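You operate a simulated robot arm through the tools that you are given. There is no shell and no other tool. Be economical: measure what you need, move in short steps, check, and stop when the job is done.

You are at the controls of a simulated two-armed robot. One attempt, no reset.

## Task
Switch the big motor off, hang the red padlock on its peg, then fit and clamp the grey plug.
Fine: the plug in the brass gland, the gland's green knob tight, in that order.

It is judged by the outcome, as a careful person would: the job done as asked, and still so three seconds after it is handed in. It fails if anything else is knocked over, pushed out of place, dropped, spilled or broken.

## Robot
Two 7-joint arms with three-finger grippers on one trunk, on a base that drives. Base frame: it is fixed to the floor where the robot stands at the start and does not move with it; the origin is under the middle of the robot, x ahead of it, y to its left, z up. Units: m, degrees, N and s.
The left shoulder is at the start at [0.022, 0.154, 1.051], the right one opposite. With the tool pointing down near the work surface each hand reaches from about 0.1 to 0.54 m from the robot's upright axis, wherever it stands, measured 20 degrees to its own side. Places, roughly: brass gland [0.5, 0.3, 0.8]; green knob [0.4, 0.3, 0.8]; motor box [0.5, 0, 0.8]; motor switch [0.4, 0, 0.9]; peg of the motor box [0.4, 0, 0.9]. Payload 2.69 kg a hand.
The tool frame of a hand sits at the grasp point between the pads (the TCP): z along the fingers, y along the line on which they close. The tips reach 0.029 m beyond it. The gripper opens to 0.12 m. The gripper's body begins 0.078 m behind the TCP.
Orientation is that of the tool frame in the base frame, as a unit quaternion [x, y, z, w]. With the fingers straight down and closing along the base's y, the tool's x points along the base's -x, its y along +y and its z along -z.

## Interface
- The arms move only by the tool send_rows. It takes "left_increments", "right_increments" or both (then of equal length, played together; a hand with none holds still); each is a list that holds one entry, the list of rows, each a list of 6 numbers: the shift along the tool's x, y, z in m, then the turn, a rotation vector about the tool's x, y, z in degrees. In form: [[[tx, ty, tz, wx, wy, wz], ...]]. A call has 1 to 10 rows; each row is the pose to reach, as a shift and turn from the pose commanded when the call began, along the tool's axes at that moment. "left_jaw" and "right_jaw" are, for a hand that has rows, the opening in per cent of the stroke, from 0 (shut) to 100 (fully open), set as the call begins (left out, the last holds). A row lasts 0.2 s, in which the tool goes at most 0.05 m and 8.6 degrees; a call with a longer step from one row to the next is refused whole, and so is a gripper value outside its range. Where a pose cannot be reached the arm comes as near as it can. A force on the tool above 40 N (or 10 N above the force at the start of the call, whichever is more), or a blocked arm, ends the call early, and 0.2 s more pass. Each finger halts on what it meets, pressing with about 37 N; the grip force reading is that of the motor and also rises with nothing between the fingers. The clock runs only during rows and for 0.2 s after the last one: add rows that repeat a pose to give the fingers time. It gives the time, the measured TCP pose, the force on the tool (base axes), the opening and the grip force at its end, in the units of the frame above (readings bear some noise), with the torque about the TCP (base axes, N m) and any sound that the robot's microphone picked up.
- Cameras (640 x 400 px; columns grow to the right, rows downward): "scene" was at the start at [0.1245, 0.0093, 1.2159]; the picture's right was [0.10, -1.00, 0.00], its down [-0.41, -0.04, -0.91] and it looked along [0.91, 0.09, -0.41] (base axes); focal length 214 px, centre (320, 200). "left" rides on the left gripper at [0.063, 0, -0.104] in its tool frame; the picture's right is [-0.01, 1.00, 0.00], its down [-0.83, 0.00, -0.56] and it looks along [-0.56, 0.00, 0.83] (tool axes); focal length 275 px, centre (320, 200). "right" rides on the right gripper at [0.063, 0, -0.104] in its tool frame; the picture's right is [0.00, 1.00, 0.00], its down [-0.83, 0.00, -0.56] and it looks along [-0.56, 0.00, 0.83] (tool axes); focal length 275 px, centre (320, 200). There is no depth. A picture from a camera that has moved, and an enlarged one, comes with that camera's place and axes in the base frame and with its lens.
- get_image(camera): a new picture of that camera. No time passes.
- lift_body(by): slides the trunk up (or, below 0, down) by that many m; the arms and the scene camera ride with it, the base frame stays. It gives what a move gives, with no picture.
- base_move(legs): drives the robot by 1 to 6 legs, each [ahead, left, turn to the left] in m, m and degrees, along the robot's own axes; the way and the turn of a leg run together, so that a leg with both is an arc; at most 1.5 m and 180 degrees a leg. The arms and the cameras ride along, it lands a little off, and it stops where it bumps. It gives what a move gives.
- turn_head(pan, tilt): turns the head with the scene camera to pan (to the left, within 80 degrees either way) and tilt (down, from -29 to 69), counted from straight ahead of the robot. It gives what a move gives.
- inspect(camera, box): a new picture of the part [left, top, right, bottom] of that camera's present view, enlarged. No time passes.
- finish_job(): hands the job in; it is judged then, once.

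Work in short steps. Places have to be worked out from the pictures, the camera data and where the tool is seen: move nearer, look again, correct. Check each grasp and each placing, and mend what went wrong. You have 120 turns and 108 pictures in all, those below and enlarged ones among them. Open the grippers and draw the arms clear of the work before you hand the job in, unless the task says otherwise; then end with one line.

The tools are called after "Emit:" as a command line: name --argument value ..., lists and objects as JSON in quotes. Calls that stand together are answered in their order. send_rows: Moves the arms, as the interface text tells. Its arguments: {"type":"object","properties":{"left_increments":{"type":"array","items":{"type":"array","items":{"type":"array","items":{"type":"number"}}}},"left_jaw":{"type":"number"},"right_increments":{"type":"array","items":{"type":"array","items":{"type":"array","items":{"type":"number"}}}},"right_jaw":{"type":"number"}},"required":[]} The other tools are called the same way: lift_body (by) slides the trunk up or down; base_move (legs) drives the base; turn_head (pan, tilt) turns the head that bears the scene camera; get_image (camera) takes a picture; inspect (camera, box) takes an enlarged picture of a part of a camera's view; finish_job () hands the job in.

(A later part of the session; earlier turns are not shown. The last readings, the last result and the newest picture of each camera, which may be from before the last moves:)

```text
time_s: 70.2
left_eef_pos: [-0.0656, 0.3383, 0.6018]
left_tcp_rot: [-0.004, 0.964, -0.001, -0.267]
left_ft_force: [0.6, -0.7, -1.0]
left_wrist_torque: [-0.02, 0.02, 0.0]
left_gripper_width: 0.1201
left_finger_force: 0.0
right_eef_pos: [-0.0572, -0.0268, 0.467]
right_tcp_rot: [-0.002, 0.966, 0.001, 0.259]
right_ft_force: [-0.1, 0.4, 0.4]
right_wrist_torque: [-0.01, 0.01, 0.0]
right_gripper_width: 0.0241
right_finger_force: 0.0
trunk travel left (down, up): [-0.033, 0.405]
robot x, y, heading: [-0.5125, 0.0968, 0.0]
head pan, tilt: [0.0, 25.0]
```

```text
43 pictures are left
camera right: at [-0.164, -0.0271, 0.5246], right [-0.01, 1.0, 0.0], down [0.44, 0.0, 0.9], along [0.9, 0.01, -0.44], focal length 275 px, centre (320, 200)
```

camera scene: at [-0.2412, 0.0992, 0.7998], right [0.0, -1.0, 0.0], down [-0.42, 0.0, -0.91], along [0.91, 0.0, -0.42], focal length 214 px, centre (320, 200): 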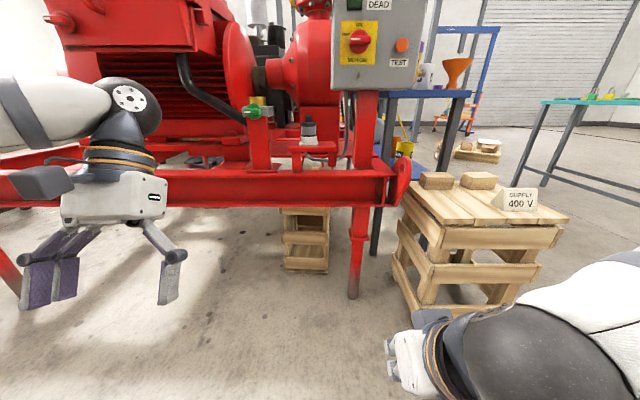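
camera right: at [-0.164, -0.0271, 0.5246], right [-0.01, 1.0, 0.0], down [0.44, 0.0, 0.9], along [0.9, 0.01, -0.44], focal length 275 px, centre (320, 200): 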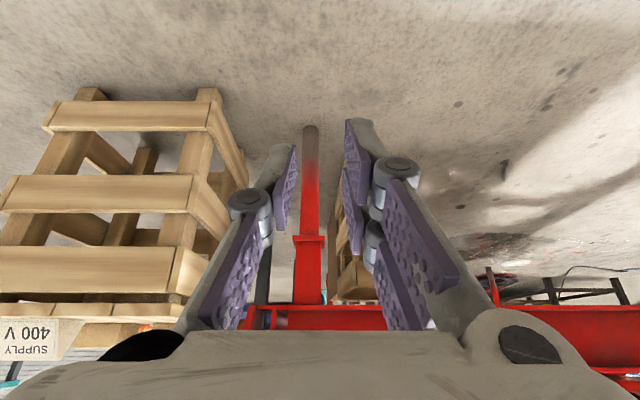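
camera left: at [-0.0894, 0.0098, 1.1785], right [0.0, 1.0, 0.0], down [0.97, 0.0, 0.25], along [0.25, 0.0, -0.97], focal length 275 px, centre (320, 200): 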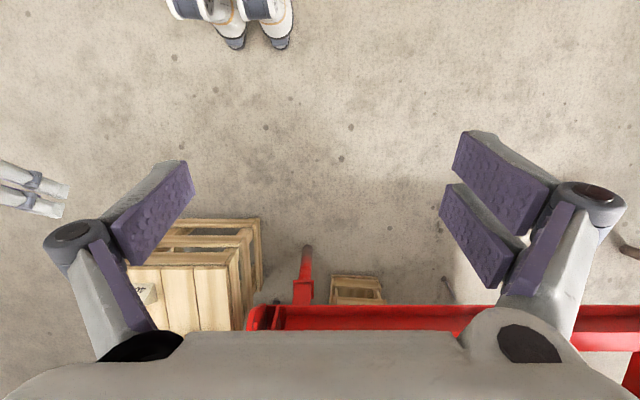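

Emit:
inspect --camera "right" --box '[430, 210, 640, 320]'

Emit:
inspect --camera "scene" --box '[160, 180, 420, 320]'

```text
3.05 times, centred on (535, 265) of right
camera zoom: at [-0.164, -0.0271, 0.5246], right [-0.01, 1.0, 0.0], down [0.44, 0.0, 0.9], along [0.9, 0.01, -0.44], focal length 839 px, centre (-335, 2)
```

zoom: 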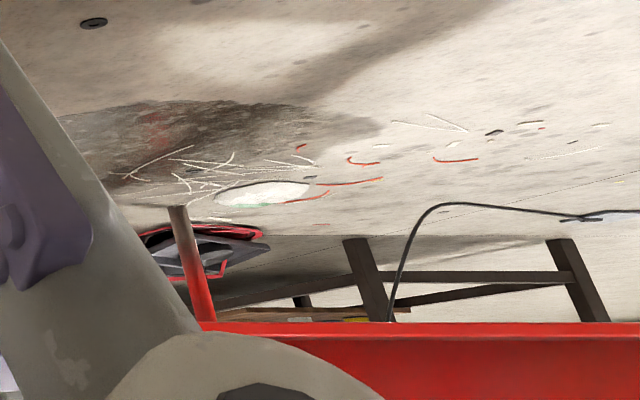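

```text
2.46 times, centred on (290, 250) of scene
camera zoom: at [-0.2412, 0.0992, 0.7998], right [0.0, -1.0, 0.0], down [-0.42, 0.0, -0.91], along [0.91, 0.0, -0.42], focal length 528 px, centre (394, 77)
```

zoom: 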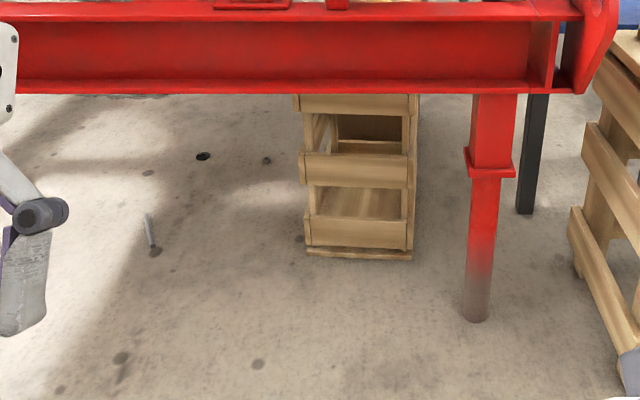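

Emit:
inspect --camera "scene" --box '[370, 170, 580, 330]'

Emit:
turn_head --pan 0 --tilt 65

Emit:
get_image --camera "scene"

```text
2.50 times, centred on (475, 250) of scene
camera zoom: at [-0.2412, 0.0992, 0.7998], right [0.0, -1.0, 0.0], down [-0.42, 0.0, -0.91], along [0.91, 0.0, -0.42], focal length 536 px, centre (-68, 75)
```

zoom: 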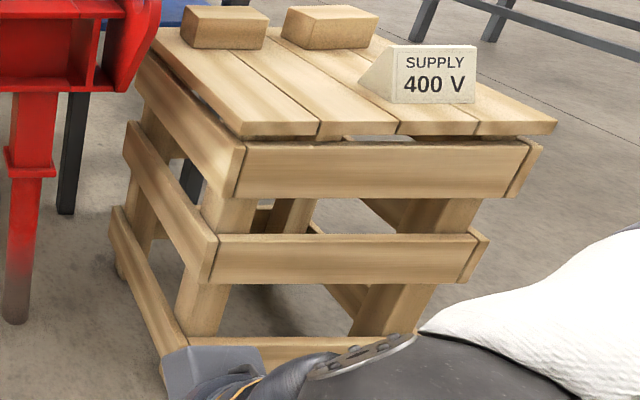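

```text
time_s: 71.3
left_eef_pos: [-0.067, 0.3391, 0.6031]
left_tcp_rot: [-0.004, 0.964, -0.001, -0.267]
left_ft_force: [-0.5, 0.1, 0.2]
left_wrist_torque: [0.0, 0.01, 0.0]
left_gripper_width: 0.1202
left_finger_force: 0.1
right_eef_pos: [-0.057, -0.0266, 0.4658]
right_tcp_rot: [-0.002, 0.966, 0.001, 0.259]
right_ft_force: [0.0, -0.2, 0.5]
right_wrist_torque: [-0.01, 0.01, -0.02]
right_gripper_width: 0.0242
right_finger_force: 0.0
trunk travel left (down, up): [-0.033, 0.405]
robot x, y, heading: [-0.5127, 0.094, 0.3]
head pan, tilt: [0.0, 65.0]
```

```text
39 pictures are left
camera scene: at [-0.2725, 0.0991, 0.7441], right [0.0, -1.0, 0.0], down [-0.91, 0.0, -0.42], along [0.42, 0.0, -0.91], focal length 214 px, centre (320, 200)
```

scene: 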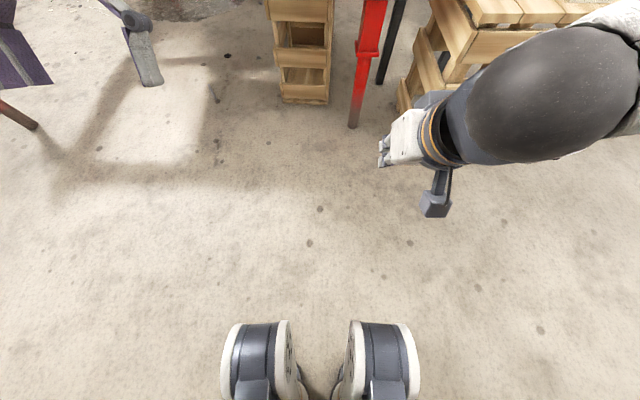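

Emit:
turn_head --pan 80 --tilt 40

Emit:
get_image --camera "scene"

Emit:
turn_head --pan -80 --tilt 40

Emit:
get_image --camera "scene"

```text
time_s: 72.8
left_eef_pos: [-0.0654, 0.3388, 0.6028]
left_tcp_rot: [-0.004, 0.964, -0.001, -0.266]
left_ft_force: [-0.3, 0.0, 0.8]
left_wrist_torque: [-0.01, 0.01, 0.0]
left_gripper_width: 0.1201
left_finger_force: 0.0
right_eef_pos: [-0.0571, -0.0267, 0.4654]
right_tcp_rot: [-0.002, 0.966, 0.001, 0.259]
right_ft_force: [-2.0, -0.5, 0.2]
right_wrist_torque: [-0.03, 0.04, -0.01]
right_gripper_width: 0.0238
right_finger_force: 0.0
trunk travel left (down, up): [-0.033, 0.405]
robot x, y, heading: [-0.5128, 0.1008, 0.3]
head pan, tilt: [80.0, 40.0]
```

```text
38 pictures are left
camera scene: at [-0.3187, 0.1827, 0.7764], right [0.99, -0.17, 0.0], down [-0.11, -0.63, -0.77], along [0.13, 0.75, -0.64], focal length 214 px, centre (320, 200)
```

scene: 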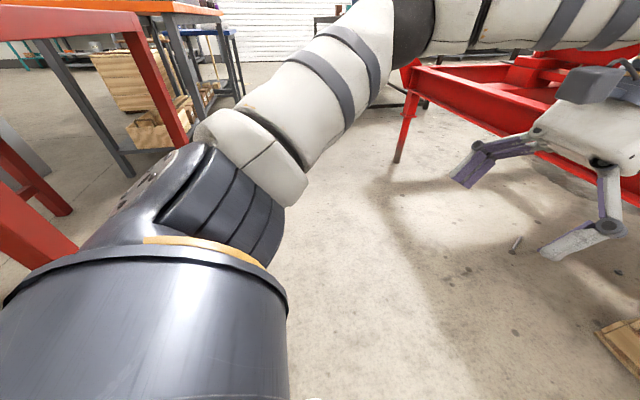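

```text
time_s: 75.3
left_eef_pos: [-0.0663, 0.3372, 0.6024]
left_tcp_rot: [-0.003, 0.964, -0.001, -0.266]
left_ft_force: [-0.3, -0.1, -0.7]
left_wrist_torque: [-0.01, -0.01, -0.03]
left_gripper_width: 0.1201
left_finger_force: 0.1
right_eef_pos: [-0.0582, -0.026, 0.4656]
right_tcp_rot: [-0.002, 0.966, 0.001, 0.259]
right_ft_force: [0.3, -0.7, -0.2]
right_wrist_torque: [0.03, 0.0, 0.01]
right_gripper_width: 0.0239
right_finger_force: 0.1
trunk travel left (down, up): [-0.033, 0.405]
robot x, y, heading: [-0.5093, 0.1013, -0.0]
head pan, tilt: [-80.0, 40.0]
```

```text
37 pictures are left
camera scene: at [-0.3182, 0.0153, 0.7764], right [-0.98, -0.18, 0.0], down [-0.11, 0.63, -0.77], along [0.14, -0.75, -0.64], focal length 214 px, centre (320, 200)
```

scene: 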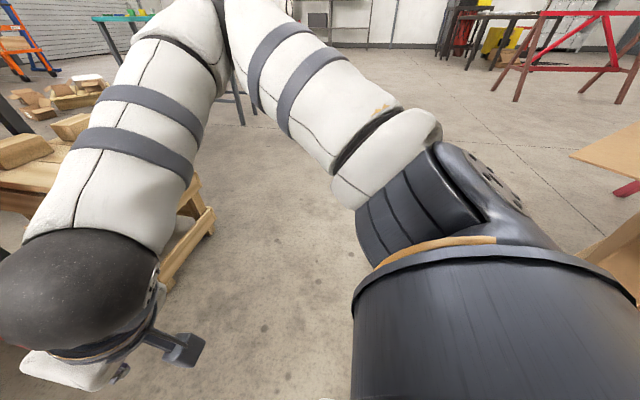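

The floor around is clear. Remaining hiding places: under or on my own base. I pitch the left hand back so that its camera looks at the base.

Emit:
send_rows --left_increments '[[[0, 0, 0, 0, 8, 0], [0, 0, 0, 0, 16, 0], [0, 0, 0, 0, 24, 0], [0, 0, 0, 0, 32, 0], [0, 0, 0, 0, 40, 0]]]'

Emit:
get_image --camera "left"

```text
time_s: 76.5
left_eef_pos: [-0.1121, 0.3354, 0.5432]
left_tcp_rot: [-0.003, 0.837, -0.003, -0.547]
left_ft_force: [-0.5, -0.2, -0.6]
left_wrist_torque: [0.01, 0.02, -0.02]
left_gripper_width: 0.12
left_finger_force: 0.1
left hand out of reach, approached as far as the arm can: row 1, 2, 3, 4, 5
right_eef_pos: [-0.0562, -0.0255, 0.4669]
right_tcp_rot: [-0.002, 0.966, 0.001, 0.259]
right_ft_force: [0.4, -0.3, 0.3]
right_wrist_torque: [-0.02, -0.02, 0.0]
right_gripper_width: 0.0239
right_finger_force: 0.0
trunk travel left (down, up): [-0.033, 0.405]
robot x, y, heading: [-0.5135, 0.0978, 0.2]
head pan, tilt: [-80.0, 40.0]
```

```text
36 pictures are left
camera left: at [-0.0422, 0.3363, 0.6421], right [-0.01, 1.0, -0.01], down [0.84, 0.0, -0.54], along [-0.54, -0.01, -0.84], focal length 275 px, centre (320, 200)
```

left: 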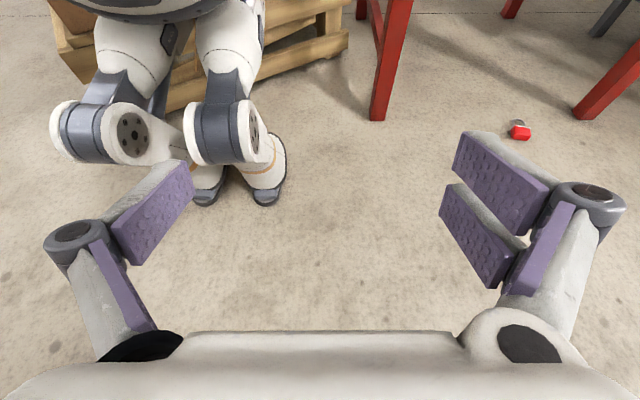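

Found: the padlock lies on the floor near (-0.71, 0.96), in front of a red table. I zoom in on its attitude.

Emit:
inspect --camera "left" --box '[490, 105, 550, 150]'

```text
8.89 times, centred on (520, 128) of left
camera zoom: at [-0.0422, 0.3363, 0.6421], right [-0.01, 1.0, -0.01], down [0.84, 0.0, -0.54], along [-0.54, -0.01, -0.84], focal length 2447 px, centre (-1458, 844)
```

zoom: 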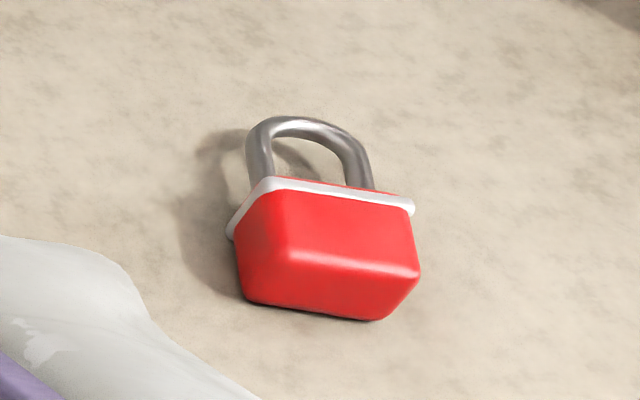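

The padlock lies flat, shackle pointing roughly toward -x (azimuth ≈163°), rim centre ≈(-0.727, 0.972); its body tapers below the rim, which explains the slip. I retract the hands, then drive clear of the table to (-0.31, 0.70).

Emit:
send_rows --right_increments '[[[0.02, 0, -0.025, 0, 0, 0], [0.04, 0, -0.05, 0, 0, 0], [0.06, 0, -0.077, 0, 0, 0], [0.079, 0, -0.103, 0, 0, 0], [0.079, 0, -0.103, 0, 0, 0]]]' --left_increments '[[[0, 0, -0.02, 0, -8, 0], [0, 0, -0.04, 0, -16, 0], [0, 0, -0.06, 0, -24, 0], [0, 0, -0.08, 0, -32, 0], [0, 0, -0.1, 0, -40, 0]]]' --right_jaw 75

Emit:
base_move --legs '[[0.2, 0, 0], [0, 0.6, 0]]'

```text
time_s: 77.7
left_eef_pos: [-0.0189, 0.3337, 0.5822]
left_tcp_rot: [-0.005, 0.974, -0.001, -0.226]
left_ft_force: [0.1, 0.2, 0.3]
left_wrist_torque: [-0.02, -0.02, -0.02]
left_gripper_width: 0.1199
left_finger_force: 0.1
right_eef_pos: [-0.1182, 0.0257, 0.545]
right_tcp_rot: [-0.002, 0.966, 0.001, 0.258]
right_ft_force: [-0.6, 0.7, -0.5]
right_wrist_torque: [-0.01, -0.02, 0.02]
right_gripper_width: 0.0901
right_finger_force: 0.0
right hand out of reach, approached as far as the arm can: row 1, 2, 3, 4, 5
trunk travel left (down, up): [-0.033, 0.405]
robot x, y, heading: [-0.5157, 0.1017, 0.1]
head pan, tilt: [-80.0, 40.0]
```

```text
time_s: 84.0
left_eef_pos: [0.1811, 0.9324, 0.5823]
left_tcp_rot: [-0.002, 0.974, 0.0, -0.228]
left_ft_force: [0.0, -0.2, -0.1]
left_wrist_torque: [-0.01, 0.04, 0.0]
left_gripper_width: 0.1198
left_finger_force: 0.0
right_eef_pos: [0.0799, 0.6232, 0.5444]
right_tcp_rot: [0.001, 0.966, 0.0, 0.258]
right_ft_force: [-0.5, 0.3, 0.6]
right_wrist_torque: [0.03, 0.02, 0.0]
right_gripper_width: 0.0899
right_finger_force: 0.1
trunk travel left (down, up): [-0.033, 0.405]
robot x, y, heading: [-0.3151, 0.7002, -0.2]
head pan, tilt: [-80.0, 40.0]
```

Before turning I draw the left hand in so it clears the table legs.

Emit:
send_rows --left_increments '[[[0.04, 0, -0.005, 0, 0, 0], [0.08, 0, -0.01, 0, 0, 0], [0.12, 0, -0.015, 0, 0, 0], [0.16, 0, -0.02, 0, 0, 0], [0.179, 0, -0.024, 0, 0, 0]]]'

Emit:
base_move --legs '[[0, 0, 110]]'

Emit:
turn_head --pan 25 --tilt 45

Emit:
get_image --camera "scene"

```text
time_s: 85.2
left_eef_pos: [0.0225, 0.9052, 0.653]
left_tcp_rot: [-0.002, 0.974, -0.001, -0.227]
left_ft_force: [0.8, 0.8, 0.1]
left_wrist_torque: [-0.03, 0.0, 0.01]
left_gripper_width: 0.1201
left_finger_force: 0.1
left hand out of reach, approached as far as the arm can: row 2, 3, 4, 5
right_eef_pos: [0.0787, 0.6239, 0.5429]
right_tcp_rot: [0.001, 0.966, 0.0, 0.258]
right_ft_force: [-0.2, 0.6, 1.0]
right_wrist_torque: [-0.01, -0.03, -0.03]
right_gripper_width: 0.0902
right_finger_force: 0.1
trunk travel left (down, up): [-0.033, 0.405]
robot x, y, heading: [-0.313, 0.6992, 0.0]
head pan, tilt: [-80.0, 40.0]
```

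```text
time_s: 89.1
left_eef_pos: [-0.5049, 1.0378, 0.6497]
left_tcp_rot: [-0.678, 0.697, -0.156, -0.176]
left_ft_force: [0.0, 1.0, 0.7]
left_wrist_torque: [0.0, 0.0, 0.02]
left_gripper_width: 0.1198
left_finger_force: 0.1
right_eef_pos: [-0.227, 1.0924, 0.5435]
right_tcp_rot: [-0.677, 0.689, 0.182, 0.183]
right_ft_force: [0.5, -0.6, -0.2]
right_wrist_torque: [-0.03, 0.01, 0.0]
right_gripper_width: 0.09
right_finger_force: 0.0
trunk travel left (down, up): [-0.033, 0.405]
robot x, y, heading: [-0.3048, 0.7004, 89.3]
head pan, tilt: [-80.0, 40.0]
stopped in leg 1: the robot was blocked; the commanded pose is now the measured one
```

```text
time_s: 90.9
left_eef_pos: [-0.5057, 1.0388, 0.6496]
left_tcp_rot: [-0.679, 0.695, -0.157, -0.176]
left_ft_force: [0.6, -0.3, 0.7]
left_wrist_torque: [-0.04, 0.01, 0.0]
left_gripper_width: 0.1198
left_finger_force: 0.1
right_eef_pos: [-0.2269, 1.0932, 0.5412]
right_tcp_rot: [-0.679, 0.688, 0.181, 0.181]
right_ft_force: [-0.3, 0.1, 0.2]
right_wrist_torque: [0.02, 0.03, 0.02]
right_gripper_width: 0.0902
right_finger_force: 0.0
trunk travel left (down, up): [-0.033, 0.405]
robot x, y, heading: [-0.3079, 0.6981, 89.4]
head pan, tilt: [25.0, 45.0]
```

```text
34 pictures are left
camera scene: at [-0.337, 0.9548, 0.7685], right [0.91, 0.41, -0.01], down [0.29, -0.65, -0.71], along [-0.29, 0.64, -0.71], focal length 214 px, centre (320, 200)
```

scene: 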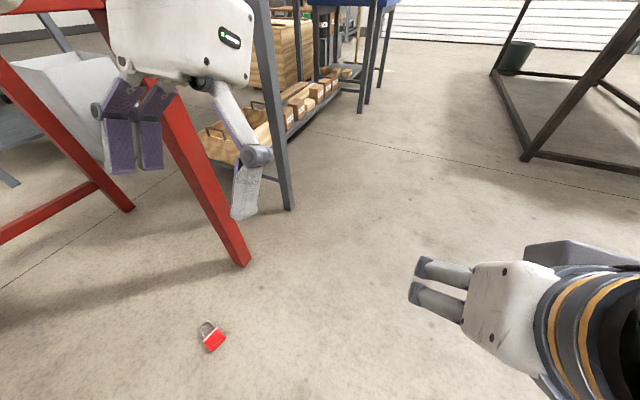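

Turning was blocked by the table side (no forces on the hands). I shift 0.18 m away from the table (robot's right) and then complete the turn.

Emit:
base_move --legs '[[0, -0.18, 0], [0, 0, 74]]'

Emit:
turn_head --pan 0 --tilt 40

Emit:
get_image --camera "scene"

```text
time_s: 96.1
left_eef_pos: [-0.5083, 0.5936, 0.6502]
left_tcp_rot: [0.962, -0.142, 0.23, 0.041]
left_ft_force: [0.1, 0.2, 0.2]
left_wrist_torque: [0.01, -0.01, -0.01]
left_gripper_width: 0.1201
left_finger_force: 0.1
right_eef_pos: [-0.4872, 0.8788, 0.5435]
right_tcp_rot: [0.956, -0.135, -0.256, -0.036]
right_ft_force: [0.1, 0.9, 0.4]
right_wrist_torque: [0.0, -0.01, 0.02]
right_gripper_width: 0.0899
right_finger_force: 0.0
trunk travel left (down, up): [-0.033, 0.405]
robot x, y, heading: [-0.1313, 0.698, 163.9]
head pan, tilt: [25.0, 45.0]
```

```text
time_s: 97.0
left_eef_pos: [-0.5087, 0.5943, 0.6504]
left_tcp_rot: [0.962, -0.143, 0.229, 0.042]
left_ft_force: [-0.6, -0.1, 0.1]
left_wrist_torque: [-0.04, 0.03, 0.01]
left_gripper_width: 0.1201
left_finger_force: 0.0
right_eef_pos: [-0.4876, 0.8781, 0.5434]
right_tcp_rot: [0.957, -0.136, -0.255, -0.036]
right_ft_force: [0.6, 0.7, -0.4]
right_wrist_torque: [-0.03, 0.03, -0.03]
right_gripper_width: 0.0899
right_finger_force: 0.1
trunk travel left (down, up): [-0.033, 0.405]
robot x, y, heading: [-0.1271, 0.696, 164.2]
head pan, tilt: [0.0, 40.0]
```

```text
33 pictures are left
camera scene: at [-0.3838, 0.7707, 0.7764], right [0.28, 0.96, 0.0], down [0.62, -0.18, -0.77], along [-0.74, 0.21, -0.64], focal length 214 px, centre (320, 200)
```

scene: 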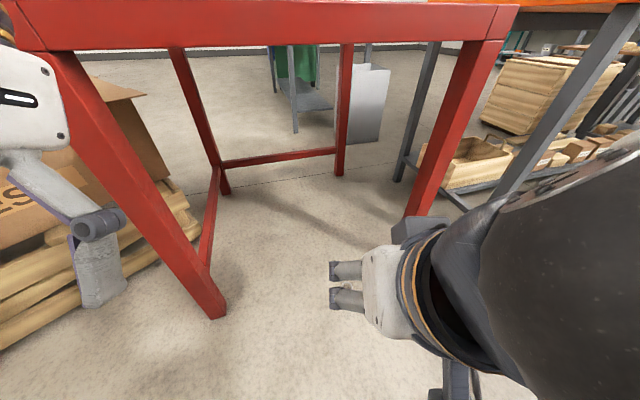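

The table beam is at x≈-0.80, z≈0.74. I drive 0.15 m ahead and set the right tool vertical to look down at the padlock.

Emit:
base_move --legs '[[0.15, 0, 0]]'

Emit:
send_rows --right_increments '[[[0, 0, 0, 0, 8, 0], [0, 0, 0, 0, 16, 0], [0, 0, 0.02, 0, 24, 0], [-0.02, 0, 0.05, 0, 30, 0], [-0.04, 0, 0.09, 0, 30, 0], [-0.06, 0, 0.12, 0, 30, 0]]]'

Emit:
get_image --camera "right"

```text
time_s: 98.4
left_eef_pos: [-0.6505, 0.6339, 0.6501]
left_tcp_rot: [0.962, -0.141, 0.231, 0.041]
left_ft_force: [-0.6, -0.8, -0.1]
left_wrist_torque: [0.0, 0.01, 0.01]
left_gripper_width: 0.1201
left_finger_force: 0.1
right_eef_pos: [-0.6299, 0.9174, 0.5428]
right_tcp_rot: [0.957, -0.134, -0.256, -0.036]
right_ft_force: [-1.2, -0.2, 0.5]
right_wrist_torque: [0.01, -0.01, -0.01]
right_gripper_width: 0.09
right_finger_force: 0.1
trunk travel left (down, up): [-0.033, 0.405]
robot x, y, heading: [-0.2722, 0.7376, 163.9]
head pan, tilt: [0.0, 40.0]
```

```text
time_s: 99.8
left_eef_pos: [-0.6504, 0.6343, 0.6487]
left_tcp_rot: [0.962, -0.141, 0.229, 0.041]
left_ft_force: [0.1, 0.0, 0.0]
left_wrist_torque: [-0.01, -0.02, -0.03]
left_gripper_width: 0.1202
left_finger_force: 0.1
right_eef_pos: [-0.7373, 0.9501, 0.4694]
right_tcp_rot: [0.99, -0.139, 0.001, -0.001]
right_ft_force: [-0.9, 0.0, -0.7]
right_wrist_torque: [-0.04, 0.02, 0.0]
right_gripper_width: 0.09
right_finger_force: 0.0
trunk travel left (down, up): [-0.033, 0.405]
robot x, y, heading: [-0.2727, 0.7383, 164.0]
head pan, tilt: [0.0, 40.0]
```

```text
32 pictures are left
camera right: at [-0.6763, 0.9331, 0.5726], right [-0.27, -0.96, 0.0], down [-0.8, 0.23, 0.55], along [-0.53, 0.15, -0.83], focal length 275 px, centre (320, 200)
```

right: 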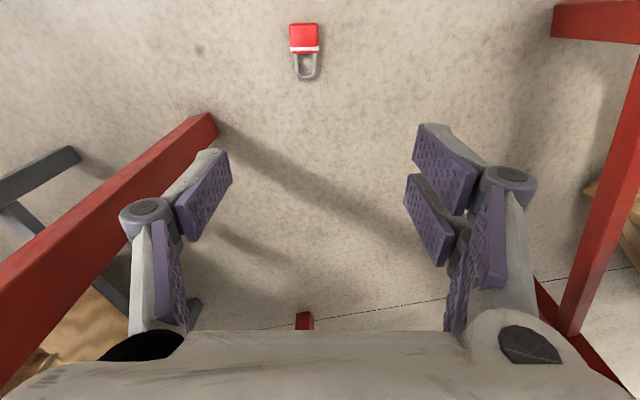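

The padlock is well aligned with the tool; rim centre ≈(-0.715, 0.973). I descend to z≈0.10 over it.

Emit:
send_rows --right_increments '[[[0.01, -0.014, 0.03, 0, 0, 0], [0.018, -0.028, 0.07, 0, 0, 0], [0.018, -0.028, 0.118, 0, 0, 0], [0.018, -0.028, 0.166, 0, 0, 0], [0.018, -0.028, 0.214, 0, 0, 0], [0.018, -0.028, 0.262, 0, 0, 0], [0.018, -0.028, 0.31, 0, 0, 0], [0.018, -0.028, 0.35, 0, 0, 0], [0.018, -0.028, 0.369, 0, 0, 0], [0.018, -0.028, 0.369, 0, 0, 0]]]'

Emit:
get_image --camera "right"

```text
time_s: 102.0
left_eef_pos: [-0.6508, 0.6333, 0.65]
left_tcp_rot: [0.962, -0.141, 0.23, 0.041]
left_ft_force: [0.1, 0.2, -0.3]
left_wrist_torque: [0.0, -0.02, -0.02]
left_gripper_width: 0.1199
left_finger_force: 0.0
right_eef_pos: [-0.7097, 0.9713, 0.0987]
right_tcp_rot: [0.99, -0.139, 0.001, 0.0]
right_ft_force: [0.2, 0.3, 0.9]
right_wrist_torque: [-0.03, 0.02, -0.03]
right_gripper_width: 0.0901
right_finger_force: 0.1
trunk travel left (down, up): [-0.033, 0.405]
robot x, y, heading: [-0.2752, 0.7409, 163.9]
head pan, tilt: [0.0, 40.0]
```

```text
31 pictures are left
camera right: at [-0.6499, 0.9545, 0.2035], right [-0.27, -0.96, 0.0], down [-0.8, 0.23, 0.55], along [-0.53, 0.15, -0.83], focal length 275 px, centre (320, 200)
```

right: 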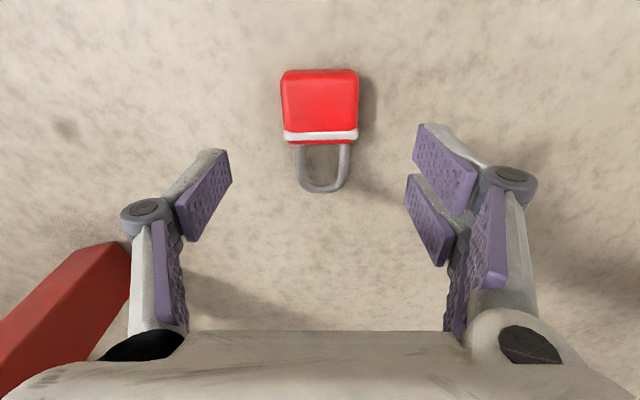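

Centred laterally; I shift 3 mm toward the rim and go down to TCP z≈0.036, then close.

Emit:
send_rows --right_increments '[[[-0.003, 0, 0.03, 0, 0, 0], [-0.003, 0, 0.05, 0, 0, 0], [-0.003, 0, 0.058, 0, 0, 0], [-0.003, 0, 0.063, 0, 0, 0]]]'

Emit:
send_rows --right_increments '[[[0, 0, 0, 0, 0, 0], [0, 0, 0, 0, 0, 0], [0, 0, 0, 0, 0, 0], [0, 0, 0, 0, 0, 0]]]' --right_jaw 0

Emit:
get_image --camera "right"

```text
time_s: 103.0
left_eef_pos: [-0.6502, 0.6344, 0.6499]
left_tcp_rot: [0.962, -0.142, 0.229, 0.041]
left_ft_force: [0.4, -0.2, -0.3]
left_wrist_torque: [-0.01, 0.01, 0.03]
left_gripper_width: 0.12
left_finger_force: 0.1
right_eef_pos: [-0.7157, 0.9716, 0.0362]
right_tcp_rot: [0.99, -0.139, 0.0, 0.0]
right_ft_force: [-0.2, 1.4, 0.2]
right_wrist_torque: [0.01, -0.03, 0.0]
right_gripper_width: 0.0899
right_finger_force: 0.1
trunk travel left (down, up): [-0.033, 0.405]
robot x, y, heading: [-0.27, 0.7373, 164.1]
head pan, tilt: [0.0, 40.0]
```

```text
time_s: 104.0
left_eef_pos: [-0.6506, 0.6347, 0.6494]
left_tcp_rot: [0.962, -0.142, 0.23, 0.041]
left_ft_force: [1.0, -0.3, 0.6]
left_wrist_torque: [-0.02, -0.03, -0.01]
left_gripper_width: 0.1199
left_finger_force: 0.0
right_eef_pos: [-0.7128, 0.9726, 0.0371]
right_tcp_rot: [0.99, -0.139, 0.001, 0.0]
right_ft_force: [0.5, 0.8, 0.9]
right_wrist_torque: [0.08, 0.0, 0.01]
right_gripper_width: 0.0497
right_finger_force: 37.3
trunk travel left (down, up): [-0.033, 0.405]
robot x, y, heading: [-0.274, 0.737, 163.8]
head pan, tilt: [0.0, 40.0]
```

```text
30 pictures are left
camera right: at [-0.6536, 0.9549, 0.1408], right [-0.27, -0.96, 0.0], down [-0.8, 0.23, 0.55], along [-0.53, 0.15, -0.83], focal length 275 px, centre (320, 200)
```

right: 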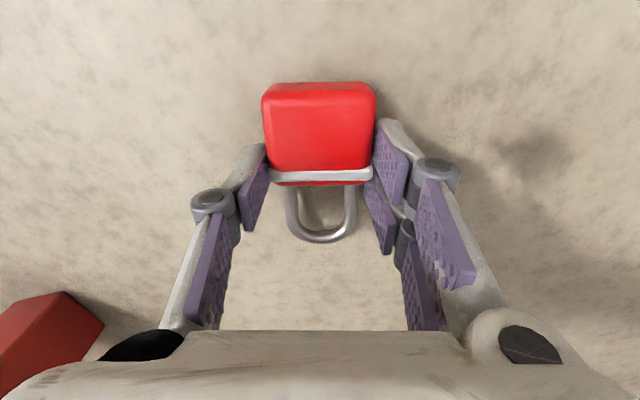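

Gripped on the rim (49.7 mm, 37 N). I lift slowly 0.12 m and check.

Emit:
send_rows --right_increments '[[[0, 0, -0.01, 0, 0, 0], [0, 0, -0.03, 0, 0, 0], [0, 0, -0.05, 0, 0, 0], [0, 0, -0.075, 0, 0, 0], [0, 0, -0.1, 0, 0, 0], [0, 0, -0.12, 0, 0, 0]]]'

Emit:
get_image --camera "right"

```text
time_s: 105.4
left_eef_pos: [-0.6509, 0.6337, 0.6513]
left_tcp_rot: [0.962, -0.141, 0.23, 0.041]
left_ft_force: [-0.6, -0.3, 0.2]
left_wrist_torque: [0.01, 0.01, 0.02]
left_gripper_width: 0.1202
left_finger_force: 0.0
right_eef_pos: [-0.7138, 0.9722, 0.1578]
right_tcp_rot: [0.99, -0.14, 0.001, 0.0]
right_ft_force: [-0.6, -0.1, -1.8]
right_wrist_torque: [0.01, 0.03, 0.02]
right_gripper_width: 0.0493
right_finger_force: 36.8
trunk travel left (down, up): [-0.033, 0.405]
robot x, y, heading: [-0.277, 0.7373, 164.1]
head pan, tilt: [0.0, 40.0]
```

```text
29 pictures are left
camera right: at [-0.6541, 0.9554, 0.2622], right [-0.27, -0.96, 0.0], down [-0.8, 0.23, 0.55], along [-0.53, 0.15, -0.83], focal length 275 px, centre (320, 200)
```

right: 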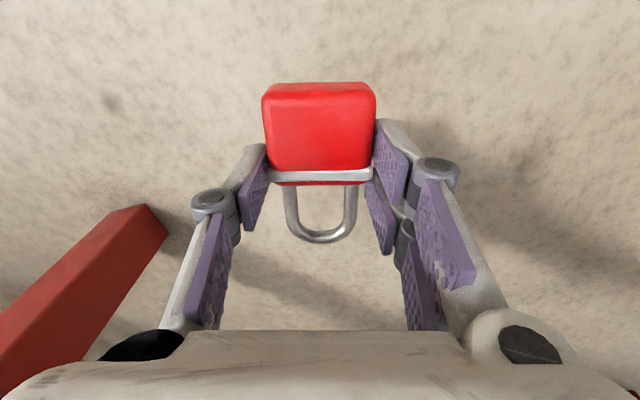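

Secure. I back away from the table 0.15 m, then raise and retract the hand.

Emit:
base_move --legs '[[-0.15, 0, 0]]'

Emit:
send_rows --right_increments '[[[0, 0, -0.03, 0, 0, 0], [0.01, 0, -0.07, 0, 0, 0], [0.02, 0, -0.11, 0, 0, 0], [0.03, 0, -0.15, 0, 0, 0], [0.04, 0, -0.19, 0, 0, 0], [0.05, 0, -0.23, 0, 0, 0], [0.06, 0, -0.27, 0, 0, 0], [0.06, 0, -0.31, 0, 0, 0], [0.06, 0, -0.35, 0, 0, 0], [0.06, 0, -0.38, 0, 0, 0]]]'

Emit:
base_move --legs '[[0, 0, -164]]'

```text
time_s: 106.8
left_eef_pos: [-0.5077, 0.5948, 0.6507]
left_tcp_rot: [0.962, -0.142, 0.23, 0.041]
left_ft_force: [-0.3, 0.2, -0.2]
left_wrist_torque: [-0.01, 0.0, 0.04]
left_gripper_width: 0.12
left_finger_force: 0.0
right_eef_pos: [-0.5706, 0.9314, 0.1577]
right_tcp_rot: [0.99, -0.14, 0.001, 0.0]
right_ft_force: [-0.2, 0.6, -1.6]
right_wrist_torque: [0.0, 0.04, 0.03]
right_gripper_width: 0.0494
right_finger_force: 36.8
trunk travel left (down, up): [-0.033, 0.405]
robot x, y, heading: [-0.1326, 0.6958, 163.9]
head pan, tilt: [0.0, 40.0]
```

```text
time_s: 109.0
left_eef_pos: [-0.5077, 0.5941, 0.6496]
left_tcp_rot: [0.962, -0.143, 0.229, 0.041]
left_ft_force: [0.1, -0.5, -0.6]
left_wrist_torque: [0.0, 0.01, 0.01]
left_gripper_width: 0.1198
left_finger_force: 0.0
right_eef_pos: [-0.5432, 0.9237, 0.3069]
right_tcp_rot: [0.99, -0.14, 0.001, -0.001]
right_ft_force: [-0.2, 0.1, -1.6]
right_wrist_torque: [0.02, 0.0, 0.0]
right_gripper_width: 0.0496
right_finger_force: 37.2
right hand out of reach, approached as far as the arm can: row 5, 6, 7, 8, 9, 10
trunk travel left (down, up): [-0.033, 0.405]
robot x, y, heading: [-0.1272, 0.6988, 163.9]
head pan, tilt: [0.0, 40.0]
```

```text
time_s: 116.1
left_eef_pos: [0.2052, 0.9018, 0.6495]
left_tcp_rot: [0.005, 0.972, 0.009, -0.233]
left_ft_force: [-0.5, -0.2, 0.9]
left_wrist_torque: [0.01, 0.0, 0.01]
left_gripper_width: 0.1201
left_finger_force: 0.0
right_eef_pos: [0.3299, 0.5949, 0.3078]
right_tcp_rot: [0.001, 1.0, 0.0, 0.0]
right_ft_force: [-0.6, -0.4, -0.6]
right_wrist_torque: [0.02, 0.0, -0.01]
right_gripper_width: 0.0495
right_finger_force: 36.8
trunk travel left (down, up): [-0.033, 0.405]
robot x, y, heading: [-0.1258, 0.6983, -0.1]
head pan, tilt: [0.0, 40.0]
```

Heading 0 with the padlock still held. I back off, shift to y≈0.13 and raise the trunk.

Emit:
base_move --legs '[[-0.22, 0, 0], [0, -0.57, 0]]'

Emit:
lift_body --by 0.36

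Emit:
get_image --camera "right"

```text
time_s: 122.2
left_eef_pos: [-0.0159, 0.3337, 0.65]
left_tcp_rot: [0.005, 0.972, 0.009, -0.234]
left_ft_force: [0.3, 0.4, 0.0]
left_wrist_torque: [0.0, 0.0, 0.01]
left_gripper_width: 0.12
left_finger_force: 0.0
right_eef_pos: [0.111, 0.0279, 0.3088]
right_tcp_rot: [-0.001, 1.0, 0.0, 0.0]
right_ft_force: [-0.5, 1.0, -1.0]
right_wrist_torque: [0.01, -0.02, -0.01]
right_gripper_width: 0.0494
right_finger_force: 37.1
trunk travel left (down, up): [-0.033, 0.405]
robot x, y, heading: [-0.3466, 0.1313, 0.0]
head pan, tilt: [0.0, 40.0]
```

```text
time_s: 125.7
left_eef_pos: [-0.0158, 0.335, 1.0092]
left_tcp_rot: [0.005, 0.972, 0.008, -0.235]
left_ft_force: [0.0, -0.9, -0.1]
left_wrist_torque: [-0.02, 0.04, 0.01]
left_gripper_width: 0.12
left_finger_force: 0.0
right_eef_pos: [0.1105, 0.0274, 0.6678]
right_tcp_rot: [-0.001, 1.0, -0.001, -0.002]
right_ft_force: [-0.2, 0.4, -0.8]
right_wrist_torque: [0.01, -0.04, 0.0]
right_gripper_width: 0.0496
right_finger_force: 37.4
trunk travel left (down, up): [-0.393, 0.045]
robot x, y, heading: [-0.3498, 0.1318, 0.2]
head pan, tilt: [0.0, 40.0]
```

```text
28 pictures are left
camera right: at [0.0472, 0.0267, 0.7716], right [-0.01, 1.0, 0.0], down [0.83, 0.01, 0.55], along [0.55, 0.0, -0.83], focal length 275 px, centre (320, 200)
```

right: 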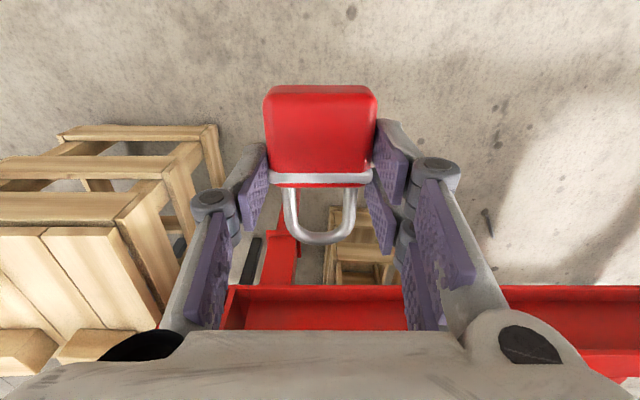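

Held well. Now I slowly pitch the tool to horizontal (padlock upright), in two calls.

Emit:
send_rows --right_increments '[[[-0.005, -0.003, -0.015, 0, -5, 0], [-0.01, -0.006, -0.03, 0, -10, 0], [-0.015, -0.009, -0.045, 0, -15, 0], [-0.02, -0.012, -0.06, 0, -20, 0], [-0.025, -0.015, -0.08, 0, -25, 0], [-0.03, -0.018, -0.1, 0, -30, 0], [-0.035, -0.02, -0.12, 0, -35, 0], [-0.04, -0.022, -0.14, 0, -40, 0], [-0.045, -0.025, -0.16, 0, -45, 0], [-0.05, -0.025, -0.18, 0, -50, 0]]]'

Emit:
get_image --camera "right"

```text
time_s: 127.9
left_eef_pos: [-0.0149, 0.3356, 1.0089]
left_tcp_rot: [0.005, 0.972, 0.008, -0.234]
left_ft_force: [0.4, -0.9, -0.5]
left_wrist_torque: [0.01, -0.01, -0.02]
left_gripper_width: 0.1199
left_finger_force: 0.0
right_eef_pos: [0.1588, 0.0009, 0.8426]
right_tcp_rot: [0.003, 0.909, 0.001, 0.417]
right_ft_force: [0.0, 0.8, -2.5]
right_wrist_torque: [-0.03, 0.03, -0.04]
right_gripper_width: 0.0494
right_finger_force: 37.2
trunk travel left (down, up): [-0.393, 0.045]
robot x, y, heading: [-0.3509, 0.1251, 0.3]
head pan, tilt: [0.0, 40.0]
```

```text
27 pictures are left
camera right: at [0.0385, 0.0014, 0.8619], right [0.0, 1.0, 0.0], down [0.12, 0.0, 0.99], along [0.99, 0.0, -0.12], focal length 275 px, centre (320, 200)
```

right: 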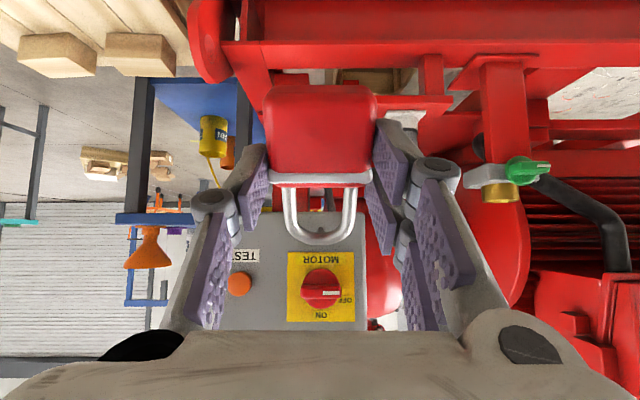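

Stable in the grip. I pitch the remaining 40.7° to horizontal, then drive 0.15 m ahead.

Emit:
send_rows --right_increments '[[[0, 0, 0, 0, -5, 0], [0, 0, 0, 0, -10, 0], [0, 0, 0, 0, -15, 0], [0, 0, 0, 0, -20, 0], [0, 0, 0, 0, -25, 0], [0, 0, 0, 0, -30, 0], [0, 0, 0, 0, -35, 0], [0, 0, 0, 0, -40.7, 0], [0, 0, 0, 0, -40.7, 0]]]'

Emit:
base_move --legs '[[0.14, 0, 0]]'

Emit:
get_image --camera "right"

```text
time_s: 129.9
left_eef_pos: [-0.0158, 0.3345, 1.0098]
left_tcp_rot: [0.005, 0.972, 0.009, -0.233]
left_ft_force: [-1.0, -1.5, -0.1]
left_wrist_torque: [-0.01, -0.01, 0.0]
left_gripper_width: 0.1201
left_finger_force: 0.0
right_eef_pos: [0.1606, -0.0001, 0.848]
right_tcp_rot: [0.002, 0.703, -0.001, 0.711]
right_ft_force: [0.0, -0.6, -2.4]
right_wrist_torque: [-0.02, 0.05, -0.02]
right_gripper_width: 0.0494
right_finger_force: 37.2
trunk travel left (down, up): [-0.393, 0.045]
robot x, y, heading: [-0.3518, 0.1298, 0.3]
head pan, tilt: [0.0, 40.0]
```

```text
time_s: 131.2
left_eef_pos: [0.1246, 0.3356, 1.0107]
left_tcp_rot: [0.004, 0.972, 0.009, -0.234]
left_ft_force: [0.5, 1.2, -0.5]
left_wrist_torque: [-0.05, 0.02, 0.01]
left_gripper_width: 0.1197
left_finger_force: 0.1
right_eef_pos: [0.3037, 0.0013, 0.848]
right_tcp_rot: [0.002, 0.704, 0.0, 0.711]
right_ft_force: [0.3, 0.9, -1.6]
right_wrist_torque: [-0.02, 0.01, 0.0]
right_gripper_width: 0.0494
right_finger_force: 36.7
trunk travel left (down, up): [-0.393, 0.045]
robot x, y, heading: [-0.2113, 0.1291, 0.1]
head pan, tilt: [0.0, 40.0]
```

```text
26 pictures are left
camera right: at [0.199, 0.0015, 0.7832], right [0.0, 1.0, 0.0], down [-0.56, 0.0, 0.83], along [0.83, 0.0, 0.56], focal length 275 px, centre (320, 200)
```

right: 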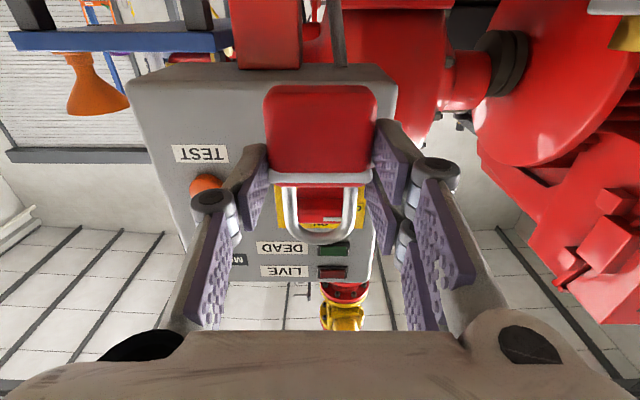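

Lined up. I go to z≈0.837 and x≈0.335 (hole centre at peg height, just short of the tip) and check with the scene camera.

Emit:
send_rows --right_increments '[[[0.005, 0.001, 0.01, 0, 0, 0], [0.011, 0.001, 0.02, 0, 0, 0], [0.011, 0.001, 0.03, 0, 0, 0], [0.011, 0.001, 0.03, 0, 0, 0]]]'

Emit:
inspect --camera "scene" --box '[320, 40, 480, 160]'

Emit:
get_image --camera "left"

```text
time_s: 132.2
left_eef_pos: [0.1254, 0.3356, 1.01]
left_tcp_rot: [0.005, 0.972, 0.008, -0.233]
left_ft_force: [-0.4, -0.2, 0.4]
left_wrist_torque: [0.03, 0.0, 0.01]
left_gripper_width: 0.12
left_finger_force: 0.1
right_eef_pos: [0.3329, 0.0028, 0.8366]
right_tcp_rot: [0.001, 0.703, 0.0, 0.711]
right_ft_force: [-0.4, 1.0, -0.4]
right_wrist_torque: [0.05, 0.03, 0.04]
right_gripper_width: 0.0492
right_finger_force: 36.5
trunk travel left (down, up): [-0.393, 0.045]
robot x, y, heading: [-0.2068, 0.1293, 0.2]
head pan, tilt: [0.0, 40.0]
```

```text
3.33 times, centred on (400, 100) of scene
camera zoom: at [-0.073, 0.1306, 1.1674], right [0.0, -1.0, 0.0], down [-0.64, 0.0, -0.77], along [0.77, 0.0, -0.64], focal length 715 px, centre (53, 533)
```

zoom: 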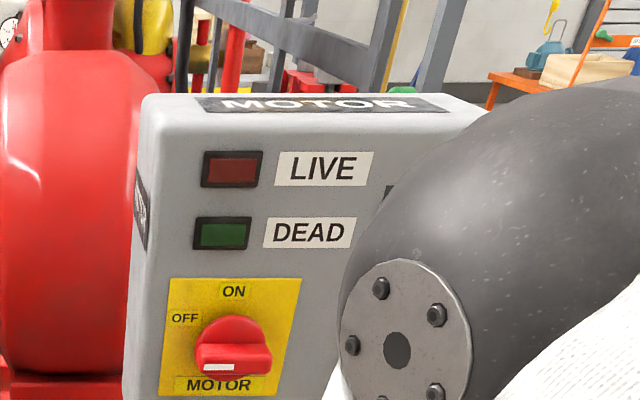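

```text
24 pictures are left
camera left: at [0.116, 0.3342, 1.1315], right [0.02, 1.0, 0.01], down [0.99, -0.02, 0.12], along [0.12, 0.01, -0.99], focal length 275 px, centre (320, 200)
```

left: 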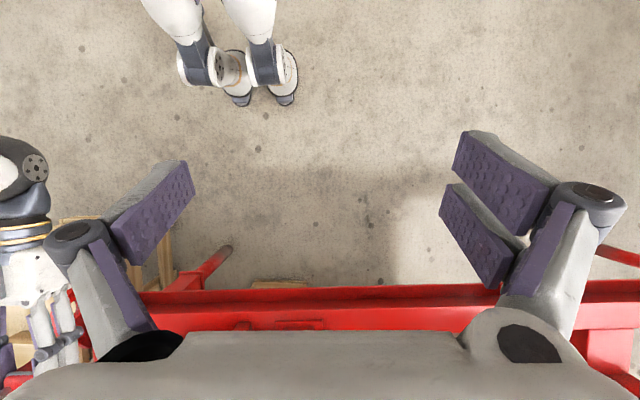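

Emit:
inspect --camera "scene" --box '[310, 140, 410, 220]'

```text
5.00 times, centred on (360, 180) of scene
camera zoom: at [-0.073, 0.1306, 1.1674], right [0.0, -1.0, 0.0], down [-0.64, 0.0, -0.77], along [0.77, 0.0, -0.64], focal length 1072 px, centre (120, 300)
```

zoom: 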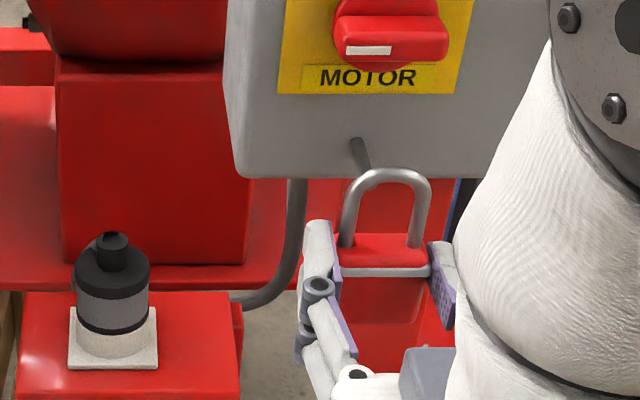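

Peg tip is just behind the hole, which is at the right height and ~2 mm to the right. I correct and advance 54 mm onto the peg.

Emit:
send_rows --right_increments '[[[0, 0.002, 0.008, 0, 0, 0], [0, 0.002, 0.018, 0, 0, 0], [0, 0.002, 0.028, 0, 0, 0], [0, 0.002, 0.038, 0, 0, 0], [0, 0.002, 0.047, 0, 0, 0], [0, 0.002, 0.054, 0, 0, 0]]]'

Emit:
inspect --camera "scene" --box '[310, 140, 410, 220]'

```text
time_s: 133.7
left_eef_pos: [0.1246, 0.3344, 1.0106]
left_tcp_rot: [0.004, 0.972, 0.008, -0.234]
left_ft_force: [0.6, 0.3, -0.3]
left_wrist_torque: [-0.01, -0.01, 0.01]
left_gripper_width: 0.1202
left_finger_force: 0.1
right_eef_pos: [0.3855, 0.0051, 0.8374]
right_tcp_rot: [0.002, 0.704, -0.001, 0.711]
right_ft_force: [-0.3, 0.2, -1.2]
right_wrist_torque: [0.0, 0.08, 0.02]
right_gripper_width: 0.0495
right_finger_force: 37.1
trunk travel left (down, up): [-0.393, 0.045]
robot x, y, heading: [-0.2093, 0.1306, 0.2]
head pan, tilt: [0.0, 40.0]
```

```text
5.00 times, centred on (360, 180) of scene
camera zoom: at [-0.0729, 0.1306, 1.1674], right [0.0, -1.0, 0.0], down [-0.64, 0.0, -0.77], along [0.77, 0.0, -0.64], focal length 1072 px, centre (120, 300)
```

zoom: 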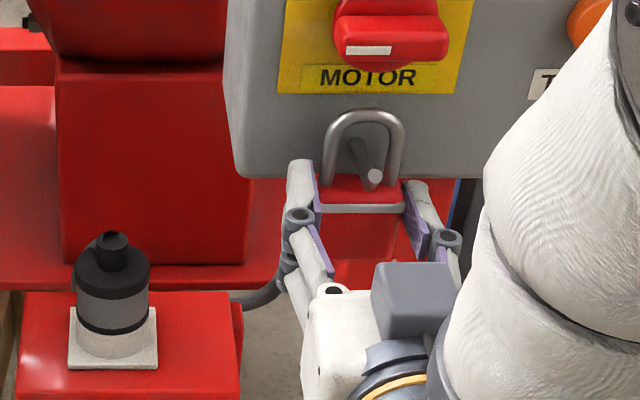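

The peg is through the shackle. I lower 16 mm so the shackle rests on the peg.

Emit:
send_rows --right_increments '[[[0.005, 0, 0, 0, 0, 0], [0.01, 0, 0, 0, 0, 0], [0.014, 0, 0, 0, 0, 0], [0.016, 0, 0, 0, 0, 0]]]'

Emit:
inspect --camera "scene" --box '[310, 140, 410, 220]'

```text
time_s: 134.7
left_eef_pos: [0.1253, 0.3357, 1.0096]
left_tcp_rot: [0.004, 0.972, 0.008, -0.234]
left_ft_force: [0.1, 1.0, 0.0]
left_wrist_torque: [0.0, -0.03, -0.04]
left_gripper_width: 0.1199
left_finger_force: 0.0
right_eef_pos: [0.387, 0.0053, 0.822]
right_tcp_rot: [0.002, 0.704, 0.0, 0.711]
right_ft_force: [0.1, 0.0, 0.4]
right_wrist_torque: [0.0, 0.03, 0.04]
right_gripper_width: 0.0494
right_finger_force: 37.0
trunk travel left (down, up): [-0.393, 0.045]
robot x, y, heading: [-0.2118, 0.1312, -0.1]
head pan, tilt: [0.0, 40.0]
```

```text
5.00 times, centred on (360, 180) of scene
camera zoom: at [-0.0729, 0.1306, 1.1674], right [0.0, -1.0, 0.0], down [-0.64, 0.0, -0.77], along [0.77, 0.0, -0.64], focal length 1072 px, centre (120, 300)
```

zoom: 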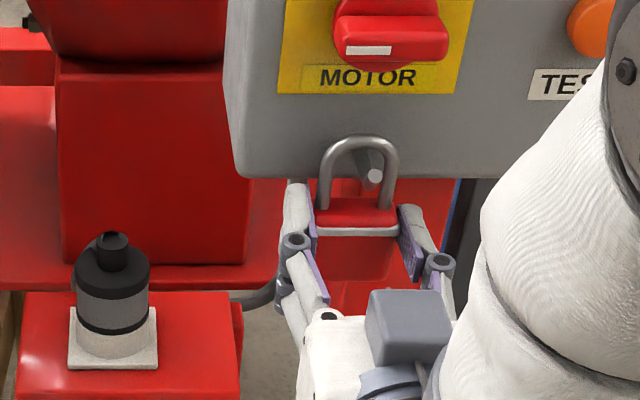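

Nearly resting. I centre 3 mm to the right, lower 3 mm more, and open the jaws.

Emit:
send_rows --right_increments '[[[0.002, -0.003, 0, 0, 0, 0], [0.004, -0.003, 0, 0, 0, 0], [0.004, -0.003, 0, 0, 0, 0]]]'

Emit:
send_rows --right_increments '[[[0, 0, 0, 0, 0, 0], [0, 0, 0, 0, 0, 0], [0, 0, 0, 0, 0, 0]]]' --right_jaw 58

Emit:
inspect --camera "scene" --box '[310, 140, 410, 220]'

```text
time_s: 135.4
left_eef_pos: [0.1249, 0.3361, 1.0103]
left_tcp_rot: [0.004, 0.972, 0.008, -0.234]
left_ft_force: [-0.5, -0.1, 0.8]
left_wrist_torque: [-0.01, 0.01, -0.01]
left_gripper_width: 0.1197
left_finger_force: 0.1
right_eef_pos: [0.3874, 0.0012, 0.818]
right_tcp_rot: [0.002, 0.703, 0.0, 0.711]
right_ft_force: [0.2, 0.4, -1.3]
right_wrist_torque: [0.0, 0.03, -0.03]
right_gripper_width: 0.0494
right_finger_force: 37.1
trunk travel left (down, up): [-0.393, 0.045]
robot x, y, heading: [-0.2127, 0.1296, 0.3]
head pan, tilt: [0.0, 40.0]
```

```text
time_s: 136.2
left_eef_pos: [0.1241, 0.3361, 1.0096]
left_tcp_rot: [0.005, 0.972, 0.008, -0.234]
left_ft_force: [-0.7, 0.0, -0.2]
left_wrist_torque: [-0.01, 0.0, 0.02]
left_gripper_width: 0.1198
left_finger_force: 0.0
right_eef_pos: [0.3867, 0.0017, 0.8182]
right_tcp_rot: [0.002, 0.703, 0.0, 0.711]
right_ft_force: [0.7, 0.3, -0.8]
right_wrist_torque: [-0.01, 0.01, 0.04]
right_gripper_width: 0.0695
right_finger_force: 0.1
trunk travel left (down, up): [-0.393, 0.045]
robot x, y, heading: [-0.2086, 0.129, 0.4]
head pan, tilt: [0.0, 40.0]
```

```text
5.00 times, centred on (360, 180) of scene
camera zoom: at [-0.0731, 0.1306, 1.1674], right [0.0, -1.0, 0.0], down [-0.64, 0.0, -0.77], along [0.77, 0.0, -0.64], focal length 1072 px, centre (120, 300)
```

zoom: 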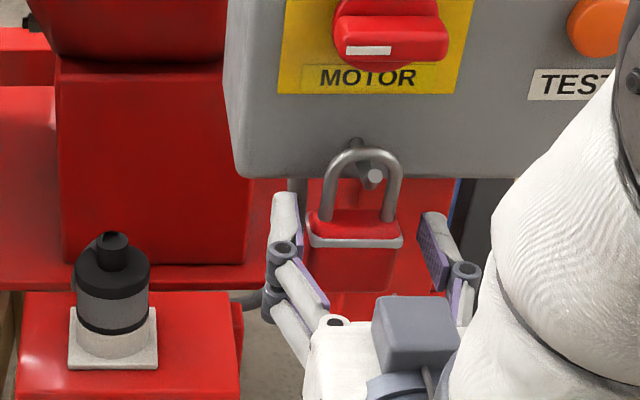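

It hangs on the peg, clear of both fingers. I retreat straight back and verify.

Emit:
send_rows --right_increments '[[[0, 0, -0.015, 0, 0, 0], [0, 0, -0.04, 0, 0, 0], [0, 0, -0.07, 0, 0, 0], [0, 0, -0.11, 0, 0, 0], [0, -0.03, -0.14, 0, 0, 0], [0, -0.07, -0.15, 0, 0, 0], [0, -0.11, -0.15, 0, 0, 0], [0, -0.15, -0.15, 0, 0, 0], [0, -0.19, -0.15, 0, 0, 0]]]'

Emit:
inspect --camera "scene" --box '[220, 100, 420, 240]'

```text
time_s: 138.2
left_eef_pos: [0.1241, 0.3348, 1.0091]
left_tcp_rot: [0.004, 0.972, 0.009, -0.234]
left_ft_force: [-0.4, 0.7, -0.4]
left_wrist_torque: [0.01, 0.0, 0.02]
left_gripper_width: 0.1196
left_finger_force: 0.1
right_eef_pos: [0.2368, -0.1906, 0.8166]
right_tcp_rot: [0.002, 0.704, 0.0, 0.711]
right_ft_force: [-0.4, -0.5, 0.2]
right_wrist_torque: [0.02, -0.01, 0.01]
right_gripper_width: 0.0696
right_finger_force: 0.1
trunk travel left (down, up): [-0.393, 0.045]
robot x, y, heading: [-0.2054, 0.1279, 0.2]
head pan, tilt: [0.0, 40.0]
```

```text
2.86 times, centred on (320, 170) of scene
camera zoom: at [-0.073, 0.1302, 1.1674], right [0.0, -1.0, 0.0], down [-0.64, 0.0, -0.77], along [0.77, 0.0, -0.64], focal length 613 px, centre (320, 286)
```

zoom: 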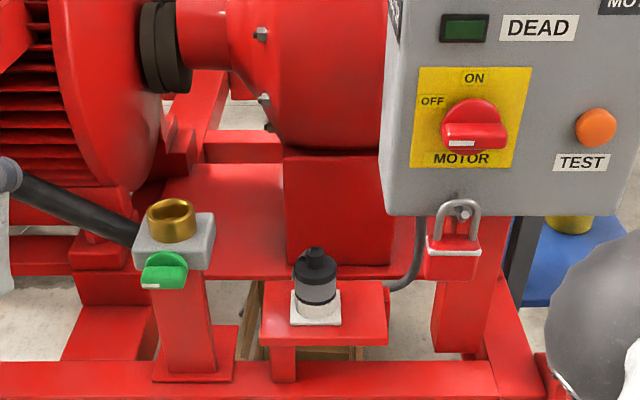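

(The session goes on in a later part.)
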